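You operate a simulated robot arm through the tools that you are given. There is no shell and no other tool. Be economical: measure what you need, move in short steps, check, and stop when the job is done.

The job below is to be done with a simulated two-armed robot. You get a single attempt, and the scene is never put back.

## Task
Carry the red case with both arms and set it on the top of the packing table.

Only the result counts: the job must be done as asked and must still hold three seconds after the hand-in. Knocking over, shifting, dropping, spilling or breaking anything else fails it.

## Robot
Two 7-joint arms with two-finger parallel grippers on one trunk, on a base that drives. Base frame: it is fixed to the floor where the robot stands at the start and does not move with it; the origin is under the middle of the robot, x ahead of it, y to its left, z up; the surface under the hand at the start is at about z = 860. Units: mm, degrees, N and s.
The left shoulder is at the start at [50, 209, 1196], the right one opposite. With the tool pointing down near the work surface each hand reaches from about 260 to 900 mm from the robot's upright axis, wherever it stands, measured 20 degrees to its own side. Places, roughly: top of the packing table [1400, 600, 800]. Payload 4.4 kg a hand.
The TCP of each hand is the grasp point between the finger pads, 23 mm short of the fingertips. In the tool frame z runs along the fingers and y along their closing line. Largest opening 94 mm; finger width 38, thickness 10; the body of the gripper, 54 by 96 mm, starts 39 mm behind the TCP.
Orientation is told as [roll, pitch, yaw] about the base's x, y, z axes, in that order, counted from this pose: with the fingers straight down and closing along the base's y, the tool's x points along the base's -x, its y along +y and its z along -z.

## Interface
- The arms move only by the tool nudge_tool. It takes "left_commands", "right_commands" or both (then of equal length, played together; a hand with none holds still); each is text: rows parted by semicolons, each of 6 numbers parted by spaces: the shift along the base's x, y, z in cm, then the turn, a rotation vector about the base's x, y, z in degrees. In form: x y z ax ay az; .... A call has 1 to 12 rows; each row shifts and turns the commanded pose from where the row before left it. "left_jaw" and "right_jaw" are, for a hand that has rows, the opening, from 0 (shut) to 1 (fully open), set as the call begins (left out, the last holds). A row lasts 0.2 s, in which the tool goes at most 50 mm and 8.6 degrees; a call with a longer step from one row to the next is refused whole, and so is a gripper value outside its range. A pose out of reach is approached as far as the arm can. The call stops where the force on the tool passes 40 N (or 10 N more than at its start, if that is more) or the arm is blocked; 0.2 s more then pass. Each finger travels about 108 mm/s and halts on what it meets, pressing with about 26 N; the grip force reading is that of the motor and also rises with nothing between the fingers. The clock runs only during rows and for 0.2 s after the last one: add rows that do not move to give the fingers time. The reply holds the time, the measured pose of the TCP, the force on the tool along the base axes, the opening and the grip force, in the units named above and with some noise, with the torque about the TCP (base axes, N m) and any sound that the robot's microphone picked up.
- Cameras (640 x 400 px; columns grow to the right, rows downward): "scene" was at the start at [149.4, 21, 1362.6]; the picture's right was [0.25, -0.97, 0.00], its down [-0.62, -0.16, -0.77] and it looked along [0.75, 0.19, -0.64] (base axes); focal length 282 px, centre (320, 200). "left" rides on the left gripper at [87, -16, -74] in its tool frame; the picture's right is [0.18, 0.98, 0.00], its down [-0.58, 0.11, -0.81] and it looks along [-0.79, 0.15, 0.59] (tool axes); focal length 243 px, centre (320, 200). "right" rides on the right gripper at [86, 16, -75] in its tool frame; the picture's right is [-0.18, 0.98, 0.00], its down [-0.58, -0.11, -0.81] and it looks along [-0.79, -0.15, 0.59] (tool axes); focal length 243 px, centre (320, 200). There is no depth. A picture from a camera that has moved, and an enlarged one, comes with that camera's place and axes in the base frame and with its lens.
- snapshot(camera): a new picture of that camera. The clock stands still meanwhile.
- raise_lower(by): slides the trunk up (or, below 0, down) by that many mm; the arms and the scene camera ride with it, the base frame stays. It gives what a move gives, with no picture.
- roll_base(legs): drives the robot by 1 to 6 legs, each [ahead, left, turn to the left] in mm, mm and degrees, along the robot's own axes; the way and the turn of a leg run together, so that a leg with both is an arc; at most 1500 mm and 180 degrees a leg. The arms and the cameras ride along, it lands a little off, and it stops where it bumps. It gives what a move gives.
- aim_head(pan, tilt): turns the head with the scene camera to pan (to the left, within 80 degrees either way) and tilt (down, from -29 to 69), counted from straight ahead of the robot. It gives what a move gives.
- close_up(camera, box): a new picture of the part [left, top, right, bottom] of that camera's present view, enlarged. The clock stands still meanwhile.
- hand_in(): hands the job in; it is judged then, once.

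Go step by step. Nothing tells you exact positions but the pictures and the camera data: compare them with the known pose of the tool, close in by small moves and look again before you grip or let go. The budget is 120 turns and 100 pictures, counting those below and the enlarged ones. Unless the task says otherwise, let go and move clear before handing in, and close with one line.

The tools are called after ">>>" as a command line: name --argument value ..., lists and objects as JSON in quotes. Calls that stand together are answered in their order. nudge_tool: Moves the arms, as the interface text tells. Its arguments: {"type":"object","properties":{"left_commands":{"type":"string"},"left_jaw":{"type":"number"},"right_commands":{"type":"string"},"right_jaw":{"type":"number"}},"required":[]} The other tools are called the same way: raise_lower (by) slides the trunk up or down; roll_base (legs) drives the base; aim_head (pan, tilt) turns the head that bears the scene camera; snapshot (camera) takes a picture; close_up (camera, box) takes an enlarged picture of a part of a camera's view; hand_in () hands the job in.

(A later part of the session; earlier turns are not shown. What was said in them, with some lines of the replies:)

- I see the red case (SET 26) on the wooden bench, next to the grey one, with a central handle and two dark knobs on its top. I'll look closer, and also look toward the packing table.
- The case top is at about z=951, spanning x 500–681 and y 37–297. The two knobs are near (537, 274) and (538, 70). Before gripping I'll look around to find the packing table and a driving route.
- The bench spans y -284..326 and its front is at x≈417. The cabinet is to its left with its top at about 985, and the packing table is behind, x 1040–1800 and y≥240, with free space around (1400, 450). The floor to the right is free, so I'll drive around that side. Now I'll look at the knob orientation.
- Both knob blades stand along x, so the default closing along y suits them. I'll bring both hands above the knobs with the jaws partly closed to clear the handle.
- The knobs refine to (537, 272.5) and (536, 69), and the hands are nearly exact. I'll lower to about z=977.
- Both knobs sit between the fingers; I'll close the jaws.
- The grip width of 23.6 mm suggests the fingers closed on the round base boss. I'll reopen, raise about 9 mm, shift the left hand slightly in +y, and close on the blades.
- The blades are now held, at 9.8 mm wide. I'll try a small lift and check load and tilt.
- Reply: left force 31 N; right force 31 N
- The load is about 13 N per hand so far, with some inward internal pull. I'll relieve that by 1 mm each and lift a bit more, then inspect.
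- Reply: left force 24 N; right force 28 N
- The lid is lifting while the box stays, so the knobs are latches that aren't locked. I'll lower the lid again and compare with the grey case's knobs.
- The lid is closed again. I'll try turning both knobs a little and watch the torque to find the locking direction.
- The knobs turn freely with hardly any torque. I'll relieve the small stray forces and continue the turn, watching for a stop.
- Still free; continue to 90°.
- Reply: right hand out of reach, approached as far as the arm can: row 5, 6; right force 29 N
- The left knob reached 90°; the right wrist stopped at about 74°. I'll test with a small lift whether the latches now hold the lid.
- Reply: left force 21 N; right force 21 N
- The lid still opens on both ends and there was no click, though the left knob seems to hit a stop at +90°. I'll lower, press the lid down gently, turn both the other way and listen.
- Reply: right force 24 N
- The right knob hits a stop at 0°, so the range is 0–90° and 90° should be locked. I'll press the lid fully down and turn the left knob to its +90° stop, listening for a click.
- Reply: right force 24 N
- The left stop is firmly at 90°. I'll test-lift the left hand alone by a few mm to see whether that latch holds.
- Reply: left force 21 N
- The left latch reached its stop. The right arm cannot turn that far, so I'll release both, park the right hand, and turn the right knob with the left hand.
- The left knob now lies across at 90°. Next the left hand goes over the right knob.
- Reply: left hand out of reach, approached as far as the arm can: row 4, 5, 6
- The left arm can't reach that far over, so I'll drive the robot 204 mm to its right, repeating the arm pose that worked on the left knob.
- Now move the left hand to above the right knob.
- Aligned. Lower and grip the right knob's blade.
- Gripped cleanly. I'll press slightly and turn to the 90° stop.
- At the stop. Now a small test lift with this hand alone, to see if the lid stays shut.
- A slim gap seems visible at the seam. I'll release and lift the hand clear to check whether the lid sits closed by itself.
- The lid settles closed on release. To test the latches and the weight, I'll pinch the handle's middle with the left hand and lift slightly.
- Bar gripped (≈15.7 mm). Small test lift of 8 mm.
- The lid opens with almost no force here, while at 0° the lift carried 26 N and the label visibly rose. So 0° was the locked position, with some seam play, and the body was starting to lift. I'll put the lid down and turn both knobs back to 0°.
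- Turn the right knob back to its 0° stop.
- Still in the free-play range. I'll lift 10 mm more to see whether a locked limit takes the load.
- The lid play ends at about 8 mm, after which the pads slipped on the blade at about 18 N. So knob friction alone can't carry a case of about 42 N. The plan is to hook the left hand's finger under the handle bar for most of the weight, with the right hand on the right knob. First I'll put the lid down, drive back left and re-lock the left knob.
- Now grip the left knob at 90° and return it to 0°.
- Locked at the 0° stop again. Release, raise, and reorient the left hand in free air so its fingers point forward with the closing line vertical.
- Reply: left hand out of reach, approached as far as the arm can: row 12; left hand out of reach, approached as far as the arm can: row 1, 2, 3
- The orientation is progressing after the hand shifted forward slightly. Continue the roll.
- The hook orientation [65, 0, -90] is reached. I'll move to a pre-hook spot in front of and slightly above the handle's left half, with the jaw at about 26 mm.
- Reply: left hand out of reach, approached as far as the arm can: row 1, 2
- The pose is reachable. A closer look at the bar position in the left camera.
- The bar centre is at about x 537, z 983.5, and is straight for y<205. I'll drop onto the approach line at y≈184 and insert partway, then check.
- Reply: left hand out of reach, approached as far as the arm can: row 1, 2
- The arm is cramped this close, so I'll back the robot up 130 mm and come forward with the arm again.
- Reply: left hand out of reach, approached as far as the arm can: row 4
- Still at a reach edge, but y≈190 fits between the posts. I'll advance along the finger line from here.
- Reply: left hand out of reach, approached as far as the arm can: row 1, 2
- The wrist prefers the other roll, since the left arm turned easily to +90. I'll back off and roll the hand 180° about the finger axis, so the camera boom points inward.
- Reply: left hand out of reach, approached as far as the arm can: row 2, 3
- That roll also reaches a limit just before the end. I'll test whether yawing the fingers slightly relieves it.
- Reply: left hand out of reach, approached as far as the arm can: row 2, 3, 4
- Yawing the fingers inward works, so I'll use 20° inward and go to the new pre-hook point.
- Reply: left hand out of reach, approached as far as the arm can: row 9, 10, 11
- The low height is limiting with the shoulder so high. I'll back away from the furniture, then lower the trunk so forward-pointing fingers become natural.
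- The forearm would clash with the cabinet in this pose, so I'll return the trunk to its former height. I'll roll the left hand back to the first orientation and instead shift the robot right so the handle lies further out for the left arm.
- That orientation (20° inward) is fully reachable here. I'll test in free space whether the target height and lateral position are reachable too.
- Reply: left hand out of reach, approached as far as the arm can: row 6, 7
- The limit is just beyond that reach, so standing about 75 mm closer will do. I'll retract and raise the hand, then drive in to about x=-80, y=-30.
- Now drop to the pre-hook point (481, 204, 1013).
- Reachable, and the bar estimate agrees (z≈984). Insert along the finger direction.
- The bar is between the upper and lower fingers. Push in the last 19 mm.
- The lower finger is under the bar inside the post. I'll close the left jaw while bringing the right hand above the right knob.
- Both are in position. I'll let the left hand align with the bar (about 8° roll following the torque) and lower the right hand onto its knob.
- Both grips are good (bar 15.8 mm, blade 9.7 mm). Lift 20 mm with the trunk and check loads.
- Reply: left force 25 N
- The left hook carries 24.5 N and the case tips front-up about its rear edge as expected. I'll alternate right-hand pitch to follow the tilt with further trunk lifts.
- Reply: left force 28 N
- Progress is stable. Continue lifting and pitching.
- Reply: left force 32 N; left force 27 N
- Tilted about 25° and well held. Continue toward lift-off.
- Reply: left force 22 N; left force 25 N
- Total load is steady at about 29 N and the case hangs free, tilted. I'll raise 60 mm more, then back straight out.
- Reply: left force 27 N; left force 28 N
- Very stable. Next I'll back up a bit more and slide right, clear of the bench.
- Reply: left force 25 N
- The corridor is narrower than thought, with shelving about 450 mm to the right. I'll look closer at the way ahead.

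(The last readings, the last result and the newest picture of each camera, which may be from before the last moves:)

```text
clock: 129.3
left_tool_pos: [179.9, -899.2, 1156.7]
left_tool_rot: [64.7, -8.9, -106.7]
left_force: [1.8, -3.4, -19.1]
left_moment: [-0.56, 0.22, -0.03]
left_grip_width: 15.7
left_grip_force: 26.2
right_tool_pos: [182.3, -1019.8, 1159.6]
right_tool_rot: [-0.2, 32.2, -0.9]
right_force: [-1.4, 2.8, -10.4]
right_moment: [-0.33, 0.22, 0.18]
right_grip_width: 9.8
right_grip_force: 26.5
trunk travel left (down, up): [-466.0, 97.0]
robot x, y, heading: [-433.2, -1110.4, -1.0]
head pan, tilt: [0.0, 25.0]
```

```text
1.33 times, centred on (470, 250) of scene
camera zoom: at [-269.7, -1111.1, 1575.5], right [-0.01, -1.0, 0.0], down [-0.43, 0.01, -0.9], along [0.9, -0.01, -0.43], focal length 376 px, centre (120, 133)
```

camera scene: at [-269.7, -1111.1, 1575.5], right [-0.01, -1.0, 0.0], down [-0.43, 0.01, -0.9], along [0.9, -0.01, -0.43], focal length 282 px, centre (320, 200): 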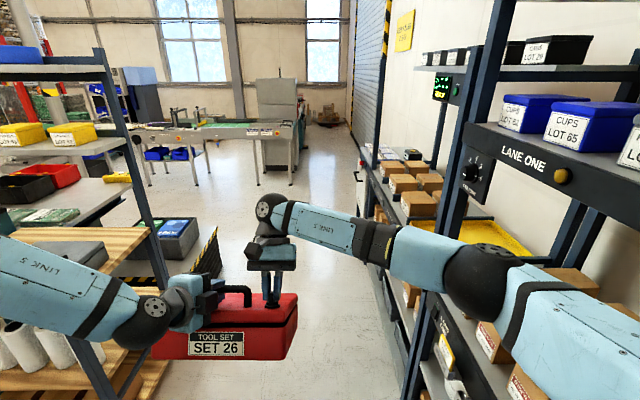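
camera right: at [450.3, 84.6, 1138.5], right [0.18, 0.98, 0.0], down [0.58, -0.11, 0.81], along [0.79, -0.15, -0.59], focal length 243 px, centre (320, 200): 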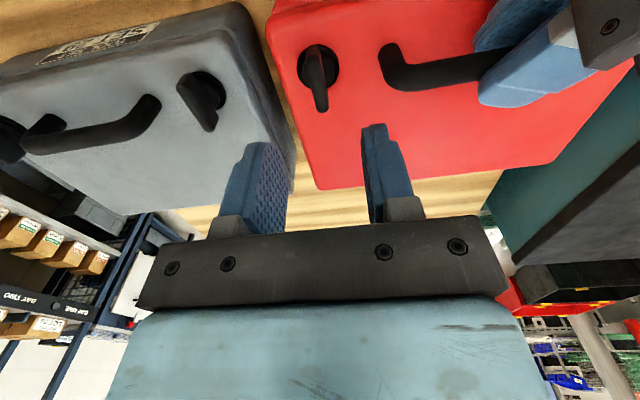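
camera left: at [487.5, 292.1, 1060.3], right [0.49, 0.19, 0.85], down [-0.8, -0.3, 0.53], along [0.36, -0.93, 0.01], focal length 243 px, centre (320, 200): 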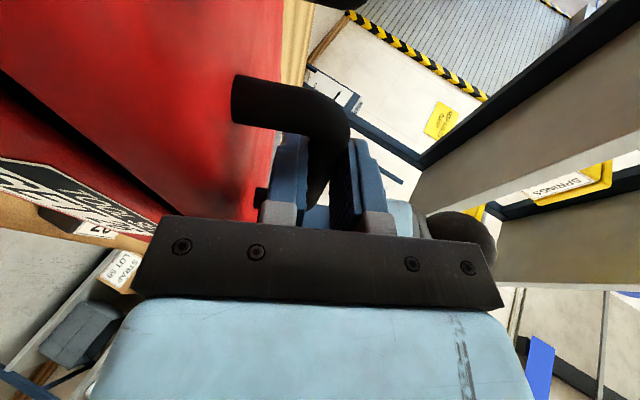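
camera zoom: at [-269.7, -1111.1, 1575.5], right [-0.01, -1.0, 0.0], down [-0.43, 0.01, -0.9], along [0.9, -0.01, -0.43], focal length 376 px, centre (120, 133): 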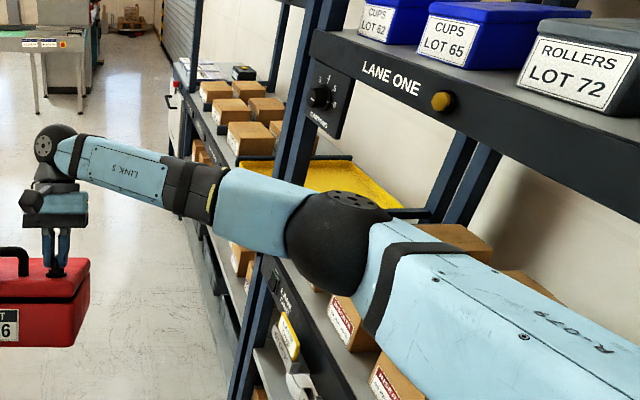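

A low lift table stands right of the packing table (x 1240–1850, y>-250), so I'll go round to its far side, where the floor is open up to x≈3400. First I'll re-centre in the corridor and move ahead.

>>> roll_base --legs '[[0, 55, 1.0], [900, 0, 0]]'

>>> snapshot --camera "scene"

```text
clock: 134.8
left_tool_pos: [1067.5, -821.0, 1156.9]
left_tool_rot: [64.8, -8.9, -105.2]
left_force: [0.5, -2.4, -23.1]
left_moment: [-0.03, 0.27, -0.05]
left_grip_width: 15.4
left_grip_force: 26.3
right_tool_pos: [1072.0, -941.8, 1159.7]
right_tool_rot: [-0.2, 32.2, 0.5]
right_force: [-1.2, 2.1, -6.5]
right_moment: [-0.24, 0.16, 0.15]
right_grip_width: 9.7
right_grip_force: 25.9
trunk travel left (down, up): [-466.0, 97.0]
robot x, y, heading: [466.3, -1050.6, 0.5]
head pan, tilt: [0.0, 25.0]
```

```text
19 pictures are left
camera scene: at [623.6, -1045.1, 1575.7], right [0.01, -1.0, 0.0], down [-0.42, -0.01, -0.91], along [0.91, 0.01, -0.42], focal length 282 px, centre (320, 200)
```

scene: 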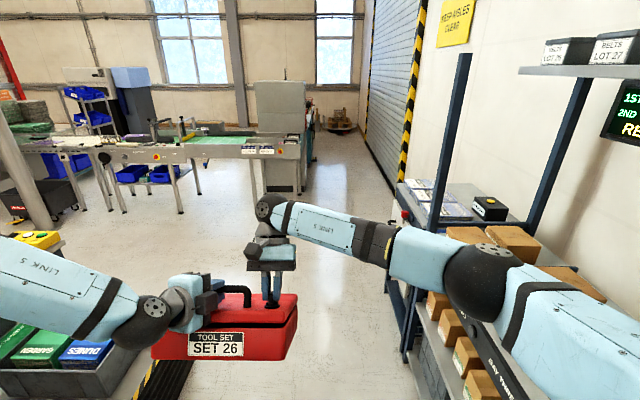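

The path ahead is open. Drive on to about x=2700.

>>> roll_base --legs '[[1150, 0, -0.5], [1100, 0, 0]]'

>>> roll_base --legs '[[0, 450, 0], [0, 0, 90]]'

>>> aim_head --pan 40 --tilt 30

>>> snapshot --camera "scene"

```text
clock: 145.8
left_tool_pos: [3304.7, -788.0, 1156.2]
left_tool_rot: [64.6, -9.0, -104.5]
left_force: [1.1, -0.9, -22.8]
left_moment: [-0.12, 0.24, -0.07]
left_grip_width: 15.8
left_grip_force: 25.6
right_tool_pos: [3309.8, -908.9, 1158.9]
right_tool_rot: [-0.1, 32.2, 1.2]
right_force: [-0.2, 2.0, -6.6]
right_moment: [-0.25, 0.2, 0.12]
right_grip_width: 9.5
right_grip_force: 26.0
trunk travel left (down, up): [-466.0, 97.0]
robot x, y, heading: [2697.9, -1020.9, 1.1]
head pan, tilt: [0.0, 25.0]
```

```text
clock: 154.1
left_tool_pos: [2474.3, 38.7, 1157.0]
left_tool_rot: [64.7, -8.9, -16.1]
left_force: [6.4, 2.4, -19.8]
left_moment: [-0.26, -0.39, 0.11]
left_grip_width: 15.6
left_grip_force: 25.4
right_tool_pos: [2593.5, 39.8, 1158.2]
right_tool_rot: [-0.1, 32.2, 89.7]
right_force: [-6.0, -2.8, -9.2]
right_moment: [-0.19, -0.18, 0.14]
right_grip_width: 10.0
right_grip_force: 26.1
trunk travel left (down, up): [-466.0, 97.0]
robot x, y, heading: [2691.4, -572.1, 89.7]
head pan, tilt: [0.0, 25.0]
```

```text
clock: 155.1
left_tool_pos: [2472.8, 37.9, 1156.4]
left_tool_rot: [64.7, -9.0, -16.2]
left_force: [3.4, 2.3, -16.4]
left_moment: [-0.25, -0.68, 0.04]
left_grip_width: 15.4
left_grip_force: 25.8
right_tool_pos: [2593.5, 42.1, 1159.5]
right_tool_rot: [-0.2, 32.2, 89.7]
right_force: [-3.4, -2.3, -10.5]
right_moment: [-0.19, -0.28, 0.15]
right_grip_width: 9.8
right_grip_force: 26.1
trunk travel left (down, up): [-466.0, 97.0]
robot x, y, heading: [2690.7, -573.3, 89.7]
head pan, tilt: [40.0, 30.0]
```

```text
18 pictures are left
camera scene: at [2630.8, -431.3, 1567.6], right [0.77, 0.64, 0.0], down [0.32, -0.39, -0.86], along [-0.55, 0.67, -0.5], focal length 282 px, centre (320, 200)
```

scene: 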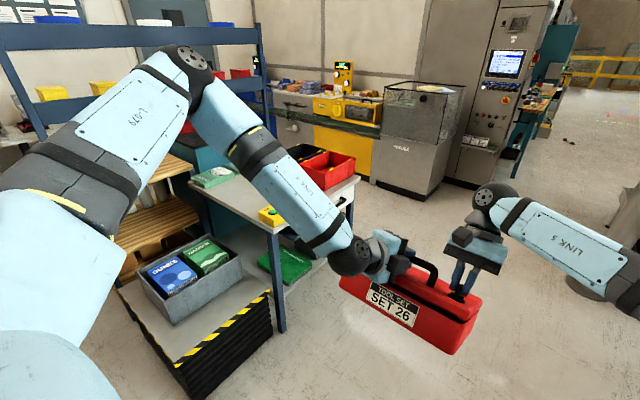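

Now turn further left to face the packing table from its far side, then slide sideways to line up.

>>> roll_base --legs '[[0, 0, 90.3], [0, -1233, 0]]'

>>> aim_head --pan 8 --tilt 42

>>> snapshot --camera "scene"

```text
clock: 169.7
left_tool_pos: [2066.4, 396.9, 1155.8]
left_tool_rot: [64.8, -8.9, 74.9]
left_force: [-3.0, 6.6, -20.2]
left_moment: [0.46, -0.29, 0.08]
left_grip_width: 15.6
left_grip_force: 25.8
right_tool_pos: [2061.2, 515.7, 1158.2]
right_tool_rot: [-0.2, 32.3, -179.3]
right_force: [1.6, -5.4, -9.5]
right_moment: [0.21, -0.17, 0.18]
right_grip_width: 9.8
right_grip_force: 26.4
trunk travel left (down, up): [-466.0, 97.0]
robot x, y, heading: [2673.3, 623.1, -179.4]
head pan, tilt: [40.0, 30.0]
```

```text
clock: 170.7
left_tool_pos: [2066.5, 396.5, 1155.7]
left_tool_rot: [64.5, -8.9, 74.9]
left_force: [-2.1, 3.9, -15.8]
left_moment: [0.74, -0.25, 0.06]
left_grip_width: 16.0
left_grip_force: 26.4
right_tool_pos: [2061.8, 516.1, 1158.2]
right_tool_rot: [-0.1, 32.2, -179.3]
right_force: [2.3, -3.4, -12.4]
right_moment: [0.29, -0.16, 0.21]
right_grip_width: 9.7
right_grip_force: 26.0
trunk travel left (down, up): [-466.0, 97.0]
robot x, y, heading: [2670.7, 622.5, -179.4]
head pan, tilt: [8.0, 42.0]
```

```text
17 pictures are left
camera scene: at [2518.3, 609.5, 1549.3], right [-0.15, 0.99, 0.0], down [0.66, 0.1, -0.74], along [-0.73, -0.11, -0.67], focal length 282 px, centre (320, 200)
```

scene: 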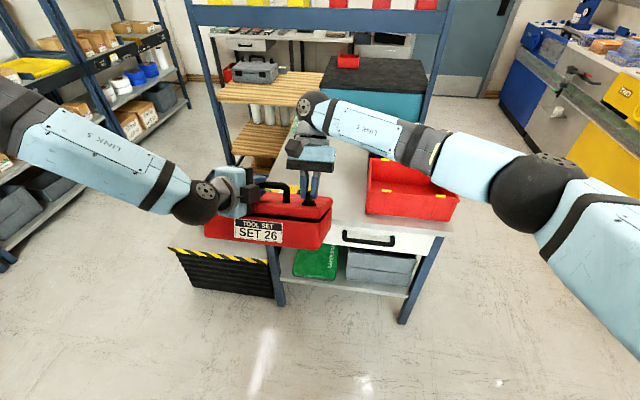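

The case spans about y 287–547 and will fit between the yellow box's far side and the crates. I'll advance over the table in two steps, watching.

>>> roll_base --legs '[[300, -30, -0.6]]'

>>> snapshot --camera "scene"

>>> snapshot --camera "left"

```text
clock: 172.8
left_tool_pos: [1767.7, 430.3, 1156.4]
left_tool_rot: [64.7, -8.8, 74.3]
left_force: [-1.6, 3.2, -19.7]
left_moment: [0.52, -0.22, 0.09]
left_grip_width: 15.8
left_grip_force: 26.1
right_tool_pos: [1764.2, 552.8, 1158.6]
right_tool_rot: [-0.1, 32.1, -179.9]
right_force: [2.6, -2.9, -8.8]
right_moment: [0.22, -0.18, 0.13]
right_grip_width: 9.7
right_grip_force: 25.8
trunk travel left (down, up): [-466.0, 97.0]
robot x, y, heading: [2373.1, 652.4, -179.8]
head pan, tilt: [8.0, 42.0]
```

```text
16 pictures are left
camera scene: at [2221.6, 638.8, 1549.5], right [-0.14, 0.99, 0.0], down [0.66, 0.09, -0.74], along [-0.73, -0.1, -0.67], focal length 282 px, centre (320, 200)
```

scene: 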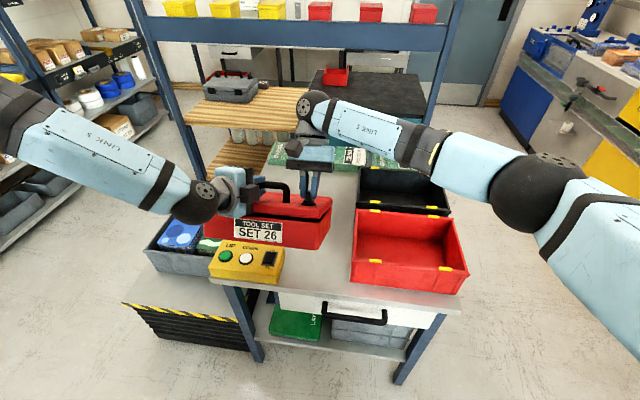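

```text
15 pictures are left
camera left: at [1815.6, 325.0, 1160.2], right [-0.49, -0.19, 0.85], down [0.79, 0.3, 0.53], along [-0.36, 0.93, 0.01], focal length 243 px, centre (320, 200)
```

left: 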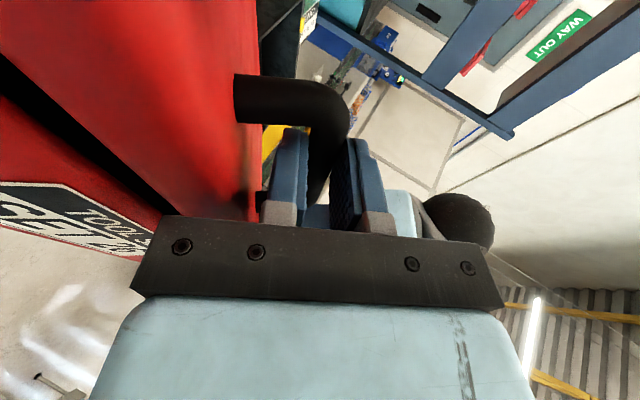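

Everything is clear: yellow box x 1700–1797 and y<448, crates y>670, bags x<1240. I'll advance 170 mm so the case lands at about x 1450–1630, then lower until the rear edge nears the table.

>>> roll_base --legs '[[170, 0, 0]]'

>>> raise_lower --by -110

>>> close_up --camera "scene" --box '[160, 110, 460, 310]'

```text
clock: 174.2
left_tool_pos: [1600.1, 428.0, 1156.9]
left_tool_rot: [64.7, -8.8, 74.3]
left_force: [-1.0, 3.4, -20.0]
left_moment: [0.47, -0.23, 0.1]
left_grip_width: 15.5
left_grip_force: 25.8
right_tool_pos: [1595.4, 549.8, 1160.2]
right_tool_rot: [-0.1, 32.1, -179.7]
right_force: [2.7, -4.2, -9.2]
right_moment: [0.2, -0.23, 0.15]
right_grip_width: 9.8
right_grip_force: 26.3
trunk travel left (down, up): [-466.0, 97.0]
robot x, y, heading: [2203.9, 650.8, -180.0]
head pan, tilt: [8.0, 42.0]
```

```text
clock: 175.6
left_tool_pos: [1599.8, 428.8, 1046.6]
left_tool_rot: [64.6, -8.9, 74.5]
left_force: [-2.0, 2.2, -17.4]
left_moment: [0.7, -0.26, 0.13]
left_grip_width: 15.6
left_grip_force: 25.6
right_tool_pos: [1595.1, 550.1, 1050.4]
right_tool_rot: [-0.1, 32.2, -179.8]
right_force: [2.8, -3.5, -11.2]
right_moment: [0.27, -0.14, 0.17]
right_grip_width: 9.6
right_grip_force: 26.0
trunk travel left (down, up): [-356.0, 207.0]
robot x, y, heading: [2204.1, 648.5, -180.1]
head pan, tilt: [8.0, 42.0]
```

```text
2.00 times, centred on (310, 210) of scene
camera zoom: at [2052.5, 638.5, 1439.5], right [-0.14, 0.99, 0.0], down [0.66, 0.1, -0.74], along [-0.73, -0.1, -0.67], focal length 565 px, centre (340, 180)
```

zoom: 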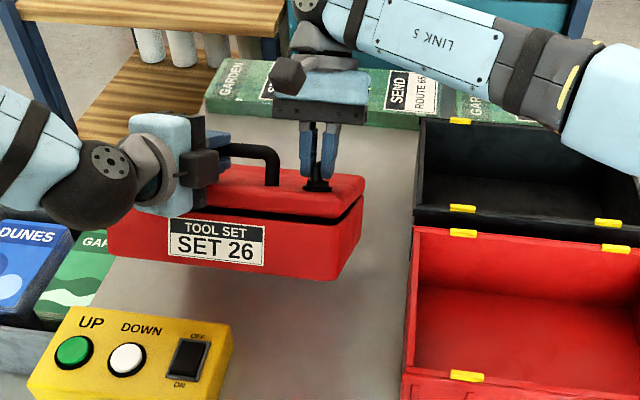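

Clear. Lower further until contact.

>>> raise_lower --by -40

>>> raise_lower --by -15

```text
clock: 176.5
left_tool_pos: [1600.5, 429.9, 1006.0]
left_tool_rot: [64.6, -9.0, 74.4]
left_force: [-3.2, 3.7, -16.5]
left_moment: [0.67, -0.22, 0.11]
left_grip_width: 15.7
left_grip_force: 25.8
right_tool_pos: [1594.7, 549.7, 1008.6]
right_tool_rot: [0.0, 32.2, -179.8]
right_force: [2.4, -2.7, -11.1]
right_moment: [0.24, -0.19, 0.13]
right_grip_width: 9.8
right_grip_force: 26.1
trunk travel left (down, up): [-316.0, 247.0]
robot x, y, heading: [2205.0, 652.2, -179.7]
head pan, tilt: [8.0, 42.0]
```

```text
clock: 177.1
left_tool_pos: [1601.5, 431.9, 996.4]
left_tool_rot: [65.1, -8.6, 74.2]
left_force: [10.2, -1.4, 17.3]
left_moment: [-0.99, 0.19, -0.23]
left_grip_width: 16.7
left_grip_force: 26.2
right_tool_pos: [1597.9, 552.9, 995.8]
right_tool_rot: [0.0, 31.9, -179.8]
right_force: [-4.1, 7.2, -10.7]
right_moment: [-0.23, 0.72, -0.2]
right_grip_width: 10.2
right_grip_force: 26.3
trunk travel left (down, up): [-301.0, 262.0]
robot x, y, heading: [2209.9, 651.6, -179.7]
head pan, tilt: [8.0, 42.0]
```

The rear edge touches. Now I'll rotate the right hand back step by step as I lower, so the case settles flat.

>>> nudge_tool --right_commands "0 0 0 0 4 0;0 0 0 0 4 0;0 0 0 0 0 0"

>>> close_up --camera "scene" --box '[160, 110, 460, 310]'

```text
clock: 177.9
left_tool_pos: [1598.3, 427.9, 988.4]
left_tool_rot: [64.5, -8.9, 74.6]
left_force: [-6.2, -3.9, -19.5]
left_moment: [0.15, -0.15, 0.59]
left_grip_width: 15.7
left_grip_force: 26.0
right_tool_pos: [1595.7, 549.5, 993.8]
right_tool_rot: [-0.1, 24.2, -179.7]
right_force: [5.9, 4.3, -8.7]
right_moment: [0.42, -0.63, 0.15]
right_grip_width: 10.0
right_grip_force: 26.3
trunk travel left (down, up): [-301.0, 262.0]
robot x, y, heading: [2208.5, 652.8, -179.9]
head pan, tilt: [8.0, 42.0]
```

```text
2.00 times, centred on (310, 210) of scene
camera zoom: at [2052.4, 638.3, 1384.1], right [-0.14, 0.99, 0.0], down [0.66, 0.1, -0.74], along [-0.73, -0.1, -0.67], focal length 565 px, centre (340, 180)
```

zoom: 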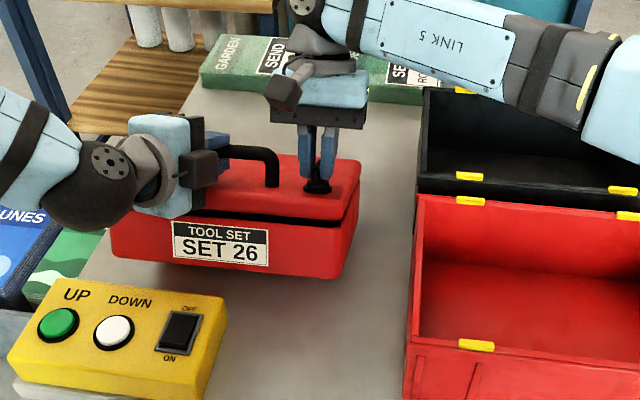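

Working well. Continue alternating lowering and pitching back.

>>> raise_lower --by -15

>>> nudge_tool --right_commands "0 0 -0.15 0 4 0;0 0 -0.15 0 4 0;0 0 0 0 0 0"

>>> raise_lower --by -15

>>> nudge_tool --right_commands "0 0 -0.1 0 4 0;0 0 0 0 4 0;0 0 0 0 0 0"

>>> close_up --camera "scene" --box '[160, 110, 460, 310]'

```text
clock: 178.5
left_tool_pos: [1602.3, 431.2, 980.1]
left_tool_rot: [65.0, -8.8, 74.2]
left_force: [12.3, -8.3, 12.7]
left_moment: [-0.98, 0.13, -0.39]
left_grip_width: 16.3
left_grip_force: 25.8
right_tool_pos: [1598.2, 552.2, 982.3]
right_tool_rot: [0.0, 23.8, -179.9]
right_force: [-2.4, 13.4, -5.1]
right_moment: [0.2, 0.86, 0.08]
right_grip_width: 9.8
right_grip_force: 26.6
trunk travel left (down, up): [-286.0, 277.0]
robot x, y, heading: [2206.3, 649.8, -179.8]
head pan, tilt: [8.0, 42.0]
```

```text
clock: 179.3
left_tool_pos: [1599.3, 428.1, 973.3]
left_tool_rot: [64.4, -8.9, 74.4]
left_force: [-4.0, -3.1, -30.7]
left_moment: [-1.19, -0.24, -0.16]
left_grip_width: 15.8
left_grip_force: 25.7
right_tool_pos: [1595.9, 548.3, 978.3]
right_tool_rot: [0.0, 16.2, -179.6]
right_force: [3.7, 2.1, 3.5]
right_moment: [0.08, -0.84, 0.74]
right_grip_width: 9.4
right_grip_force: 26.1
trunk travel left (down, up): [-286.0, 277.0]
robot x, y, heading: [2206.2, 649.2, -179.6]
head pan, tilt: [8.0, 42.0]
```

```text
clock: 180.0
left_tool_pos: [1600.5, 431.6, 963.7]
left_tool_rot: [64.9, -8.7, 74.3]
left_force: [10.1, -1.9, -3.9]
left_moment: [-1.12, -0.07, -0.19]
left_grip_width: 16.3
left_grip_force: 26.1
right_tool_pos: [1597.7, 549.8, 963.1]
right_tool_rot: [-0.1, 15.8, -179.8]
right_force: [-2.7, 0.8, 3.6]
right_moment: [-0.11, 0.77, 0.5]
right_grip_width: 9.9
right_grip_force: 25.4
trunk travel left (down, up): [-271.0, 292.0]
robot x, y, heading: [2204.4, 651.2, -179.8]
head pan, tilt: [8.0, 42.0]
```

```text
clock: 180.8
left_tool_pos: [1599.3, 429.5, 960.6]
left_tool_rot: [64.5, -8.9, 74.3]
left_force: [-6.0, 5.6, -25.7]
left_moment: [-1.05, -0.18, -0.38]
left_grip_width: 16.3
left_grip_force: 26.4
right_tool_pos: [1595.5, 548.6, 960.9]
right_tool_rot: [-0.2, 8.1, -179.7]
right_force: [5.0, -6.5, 1.3]
right_moment: [0.12, -0.73, 0.73]
right_grip_width: 9.7
right_grip_force: 26.2
trunk travel left (down, up): [-271.0, 292.0]
robot x, y, heading: [2205.1, 651.4, -180.1]
head pan, tilt: [8.0, 42.0]
```

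```text
2.00 times, centred on (310, 210) of scene
camera zoom: at [2052.4, 638.8, 1354.3], right [-0.14, 0.99, 0.0], down [0.66, 0.1, -0.74], along [-0.73, -0.1, -0.67], focal length 565 px, centre (340, 180)
```

zoom: 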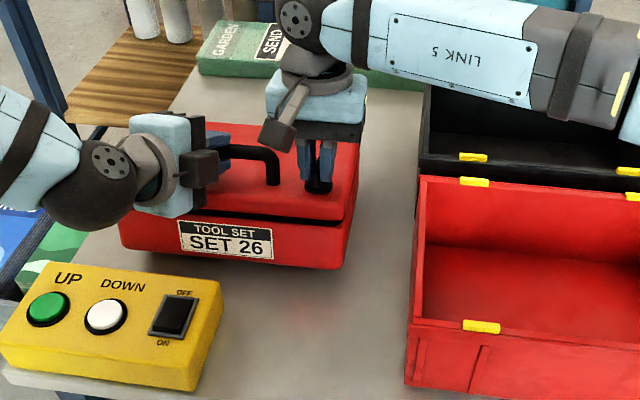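

Nearly flat. Continue with smaller steps.

>>> raise_lower --by -12

>>> nudge_tool --right_commands "0 0 -0.1 0 4 0;0 0 0 0 2 0;0 0 0 0 0 0"

>>> raise_lower --by -10

>>> nudge_tool --right_commands "0 0 0 0 2 0;0 0 0 0 0 0"

>>> close_up --camera "scene" --box '[160, 110, 460, 310]'

```text
clock: 181.4
left_tool_pos: [1602.2, 430.6, 953.1]
left_tool_rot: [64.9, -8.8, 74.2]
left_force: [13.3, 2.7, 1.0]
left_moment: [-0.78, -0.05, -0.63]
left_grip_width: 16.4
left_grip_force: 26.6
right_tool_pos: [1597.6, 550.9, 950.9]
right_tool_rot: [-0.1, 7.8, -179.9]
right_force: [1.3, -3.2, 1.5]
right_moment: [-0.19, 0.62, 0.9]
right_grip_width: 10.1
right_grip_force: 26.2
trunk travel left (down, up): [-259.0, 304.0]
robot x, y, heading: [2201.8, 652.7, -180.0]
head pan, tilt: [8.0, 42.0]
```

```text
clock: 182.2
left_tool_pos: [1598.9, 429.5, 947.8]
left_tool_rot: [64.6, -9.0, 74.4]
left_force: [-4.2, 9.3, -23.6]
left_moment: [-0.61, -0.17, -0.55]
left_grip_width: 16.4
left_grip_force: 25.9
right_tool_pos: [1596.0, 548.7, 946.8]
right_tool_rot: [-0.1, 2.2, -179.7]
right_force: [3.8, -11.3, -1.5]
right_moment: [0.0, -0.9, 0.86]
right_grip_width: 9.9
right_grip_force: 26.0
trunk travel left (down, up): [-259.0, 304.0]
robot x, y, heading: [2206.4, 650.7, -179.8]
head pan, tilt: [8.0, 42.0]
```

```text
clock: 182.7
left_tool_pos: [1602.1, 431.9, 942.1]
left_tool_rot: [64.8, -8.8, 74.2]
left_force: [10.8, 4.1, -4.4]
left_moment: [-0.85, -0.06, -0.54]
left_grip_width: 15.9
left_grip_force: 26.2
right_tool_pos: [1596.7, 550.1, 940.1]
right_tool_rot: [-0.1, 1.9, -179.8]
right_force: [2.4, -6.3, 4.8]
right_moment: [-0.23, 0.76, 0.88]
right_grip_width: 10.2
right_grip_force: 26.2
trunk travel left (down, up): [-249.0, 314.0]
robot x, y, heading: [2205.0, 650.1, -180.1]
head pan, tilt: [8.0, 42.0]
```

```text
clock: 183.3
left_tool_pos: [1598.6, 430.0, 939.6]
left_tool_rot: [64.6, -9.0, 74.2]
left_force: [5.8, 6.5, -11.2]
left_moment: [-0.25, -0.17, -1.04]
left_grip_width: 16.0
left_grip_force: 25.7
right_tool_pos: [1596.8, 549.6, 938.0]
right_tool_rot: [-0.2, 0.3, -179.8]
right_force: [-3.2, -7.2, -8.7]
right_moment: [-0.07, -0.7, 0.9]
right_grip_width: 10.1
right_grip_force: 26.1
trunk travel left (down, up): [-249.0, 314.0]
robot x, y, heading: [2207.0, 651.2, -179.8]
head pan, tilt: [8.0, 42.0]
```

```text
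2.00 times, centred on (310, 210) of scene
camera zoom: at [2053.2, 638.8, 1332.3], right [-0.14, 0.99, 0.0], down [0.66, 0.1, -0.74], along [-0.73, -0.11, -0.67], focal length 565 px, centre (340, 180)
```

zoom: 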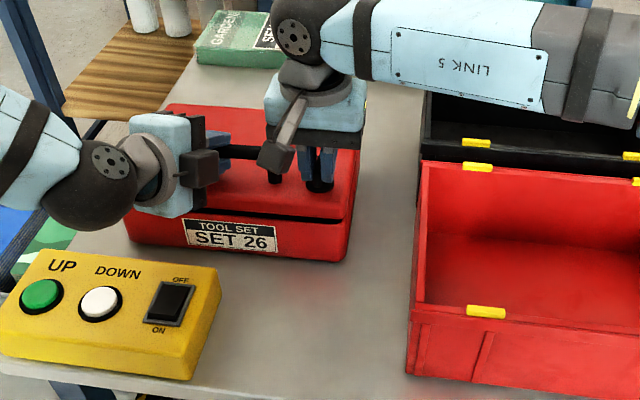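

Almost down, with only the lid play left. Lower the last few mm.

>>> raise_lower --by -8

>>> close_up --camera "scene" --box '[200, 180, 360, 290]'

```text
clock: 183.9
left_tool_pos: [1602.0, 431.3, 935.1]
left_tool_rot: [64.9, -8.8, 74.3]
left_force: [15.0, 2.6, 4.5]
left_moment: [-0.97, 0.0, -0.32]
left_grip_width: 16.3
left_grip_force: 26.2
right_tool_pos: [1598.7, 550.6, 932.7]
right_tool_rot: [0.0, 0.0, -179.8]
right_force: [0.9, -0.1, -3.1]
right_moment: [-0.11, 0.81, 0.9]
right_grip_width: 9.9
right_grip_force: 26.2
trunk travel left (down, up): [-241.0, 322.0]
robot x, y, heading: [2205.8, 650.3, -179.8]
head pan, tilt: [8.0, 42.0]
```

```text
3.64 times, centred on (280, 235) of scene
camera zoom: at [2057.0, 639.8, 1325.2], right [-0.14, 0.99, 0.0], down [0.66, 0.09, -0.74], along [-0.74, -0.11, -0.67], focal length 1027 px, centre (466, 73)
```

zoom: 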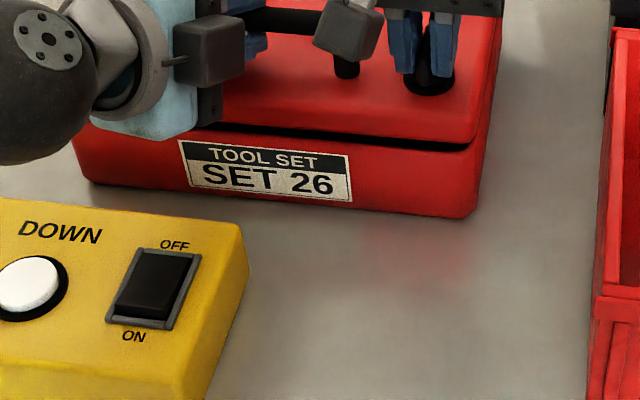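

The body is flat and the lid slightly ajar. Lower 6 mm more.

>>> raise_lower --by -6

>>> close_up --camera "scene" --box '[200, 170, 360, 280]'

```text
clock: 184.5
left_tool_pos: [1602.6, 431.3, 929.3]
left_tool_rot: [65.0, -8.7, 74.3]
left_force: [15.9, -1.3, 9.1]
left_moment: [-0.78, -0.03, -0.48]
left_grip_width: 15.9
left_grip_force: 26.0
right_tool_pos: [1597.9, 549.1, 928.7]
right_tool_rot: [-0.1, -0.1, -179.8]
right_force: [2.1, 2.6, 1.7]
right_moment: [-0.02, 0.71, 0.88]
right_grip_width: 9.8
right_grip_force: 26.3
trunk travel left (down, up): [-235.0, 328.0]
robot x, y, heading: [2204.6, 651.3, -179.9]
head pan, tilt: [8.0, 42.0]
```

```text
3.64 times, centred on (280, 225) of scene
camera zoom: at [2058.5, 640.0, 1319.4], right [-0.14, 0.99, 0.0], down [0.66, 0.09, -0.75], along [-0.74, -0.11, -0.67], focal length 1027 px, centre (466, 109)
```

zoom: 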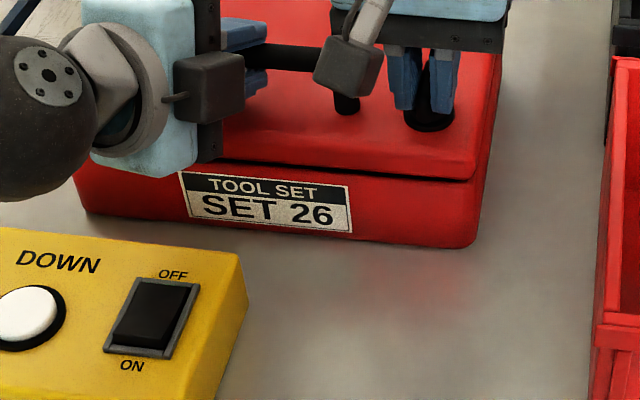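

The lid is down. Open both hands.

>>> nudge_tool --left_commands "0 0 0 0 0 0;0 0 0 0 0 0;0 0 0 0 0 0" --left_jaw 0.275 --right_commands "0 0 0 0 0 0;0 0 0 0 0 0;0 0 0 0 0 0" --right_jaw 0.45

>>> snapshot --camera "left"

```text
clock: 185.3
left_tool_pos: [1601.3, 430.1, 926.9]
left_tool_rot: [64.8, -8.8, 74.3]
left_force: [-0.1, 0.7, 0.0]
left_moment: [0.03, 0.02, 0.0]
left_grip_width: 25.7
left_grip_force: 0.2
right_tool_pos: [1597.3, 549.8, 924.8]
right_tool_rot: [-0.1, 0.1, -179.7]
right_force: [-0.4, -0.6, 0.8]
right_moment: [0.02, 0.01, 0.0]
right_grip_width: 42.4
right_grip_force: 0.0
trunk travel left (down, up): [-235.0, 328.0]
robot x, y, heading: [2205.9, 650.7, -180.0]
head pan, tilt: [8.0, 42.0]
```

```text
8 pictures are left
camera left: at [1649.4, 324.5, 930.4], right [-0.49, -0.19, 0.85], down [0.79, 0.3, 0.53], along [-0.36, 0.93, 0.0], focal length 243 px, centre (320, 200)
```

left: 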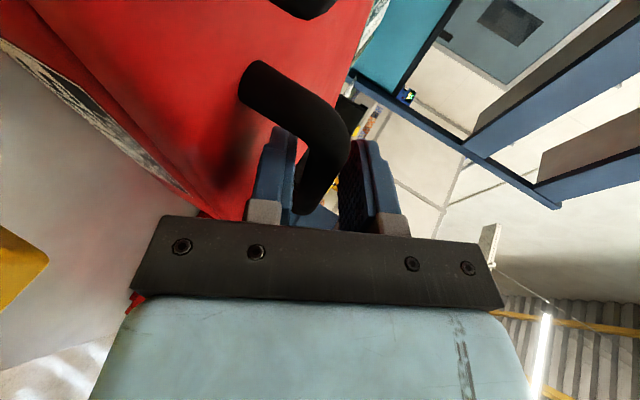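

Forces are zero on both hands. Raise the right hand straight up while withdrawing the left hand slowly along its finger axis.

>>> nudge_tool --left_commands "0.85 -0.31 0.42 0 0 0;0.85 -0.31 0.42 0 0 0;1.3 -0.47 0.63 0 0 0;1.7 -0.62 0.84 0 0 0;1.7 -0.62 0.84 0 0 0;1.7 -0.62 0.84 0 0 0;0 0 3 0 0 0;0 0 3 0 0 0" --right_commands "0 0 2 0 0 0;0 0 3 0 0 0;0 0 4 0 0 0;0 0 4 0 0 0;0 0 0 0 0 0;0 0 0 0 0 0;0 0 0 0 0 0;0 0 0 0 0 0"

>>> snapshot --camera "scene"

```text
clock: 187.1
left_tool_pos: [1684.1, 399.8, 1026.4]
left_tool_rot: [64.8, -8.8, 74.4]
left_force: [0.2, 0.3, -0.3]
left_moment: [0.01, -0.02, -0.01]
left_grip_width: 26.0
left_grip_force: 0.2
right_tool_pos: [1597.1, 548.7, 1054.6]
right_tool_rot: [-0.1, 0.0, -179.9]
right_force: [-0.6, -0.4, 0.0]
right_moment: [0.0, 0.01, -0.01]
right_grip_width: 42.4
right_grip_force: 0.1
trunk travel left (down, up): [-235.0, 328.0]
robot x, y, heading: [2205.2, 652.1, -179.7]
head pan, tilt: [8.0, 42.0]
```

```text
7 pictures are left
camera scene: at [2056.2, 639.8, 1318.9], right [-0.14, 0.99, 0.0], down [0.66, 0.09, -0.74], along [-0.74, -0.11, -0.67], focal length 282 px, centre (320, 200)
```

scene: 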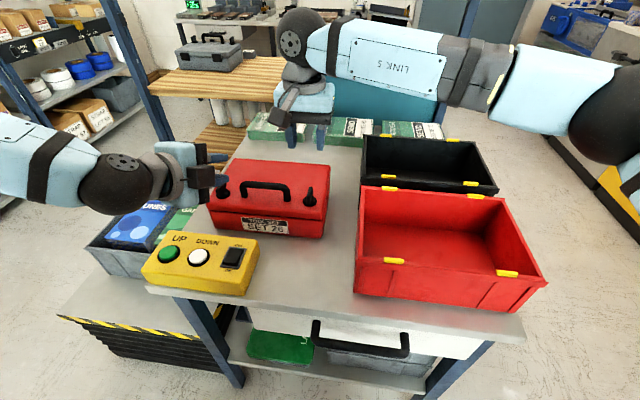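

The case stands flat on the packing table and both hands are free. I'll raise the trunk and back away, then do a last check.

>>> raise_lower --by 80

>>> roll_base --legs '[[-250, 0, 0]]'

>>> close_up --camera "scene" --box '[120, 60, 480, 300]'

```text
clock: 188.2
left_tool_pos: [1683.3, 399.7, 1106.6]
left_tool_rot: [64.7, -8.8, 74.3]
left_force: [0.6, 0.1, -0.4]
left_moment: [0.05, 0.05, 0.0]
left_grip_width: 25.8
left_grip_force: 0.0
right_tool_pos: [1596.5, 547.8, 1133.2]
right_tool_rot: [0.0, 0.1, -179.8]
right_force: [-0.2, 0.0, 0.3]
right_moment: [0.02, -0.01, 0.01]
right_grip_width: 42.4
right_grip_force: 0.2
trunk travel left (down, up): [-315.0, 248.0]
robot x, y, heading: [2207.5, 652.6, -179.8]
head pan, tilt: [8.0, 42.0]
```

```text
clock: 190.1
left_tool_pos: [1936.7, 401.2, 1106.7]
left_tool_rot: [64.7, -8.8, 74.3]
left_force: [-0.3, 0.1, -0.6]
left_moment: [0.03, 0.0, 0.03]
left_grip_width: 25.8
left_grip_force: 0.1
right_tool_pos: [1851.4, 549.2, 1133.3]
right_tool_rot: [-0.1, 0.1, -179.8]
right_force: [0.2, -0.3, 0.2]
right_moment: [0.04, 0.02, 0.0]
right_grip_width: 42.4
right_grip_force: 0.0
trunk travel left (down, up): [-315.0, 248.0]
robot x, y, heading: [2458.4, 648.7, -179.7]
head pan, tilt: [8.0, 42.0]
```

```text
1.67 times, centred on (300, 180) of scene
camera zoom: at [2309.1, 640.2, 1398.8], right [-0.14, 0.99, 0.0], down [0.66, 0.1, -0.74], along [-0.74, -0.11, -0.67], focal length 471 px, centre (353, 233)
```

zoom: 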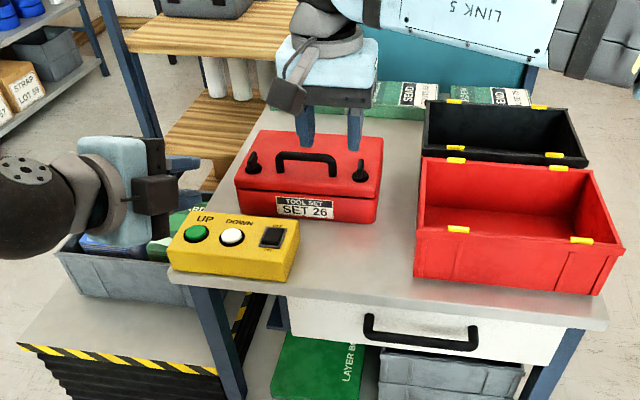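

The case sits flat and closed on the packing table, nothing else has moved, and the hands are clear. I'm handing in.

>>> hand_in

```text
The job is handed in.
```

The red case (SET 26) was carried with both arms and now stands flat and closed on top of the packing table. Both hands are clear, and I saw nothing else moved.
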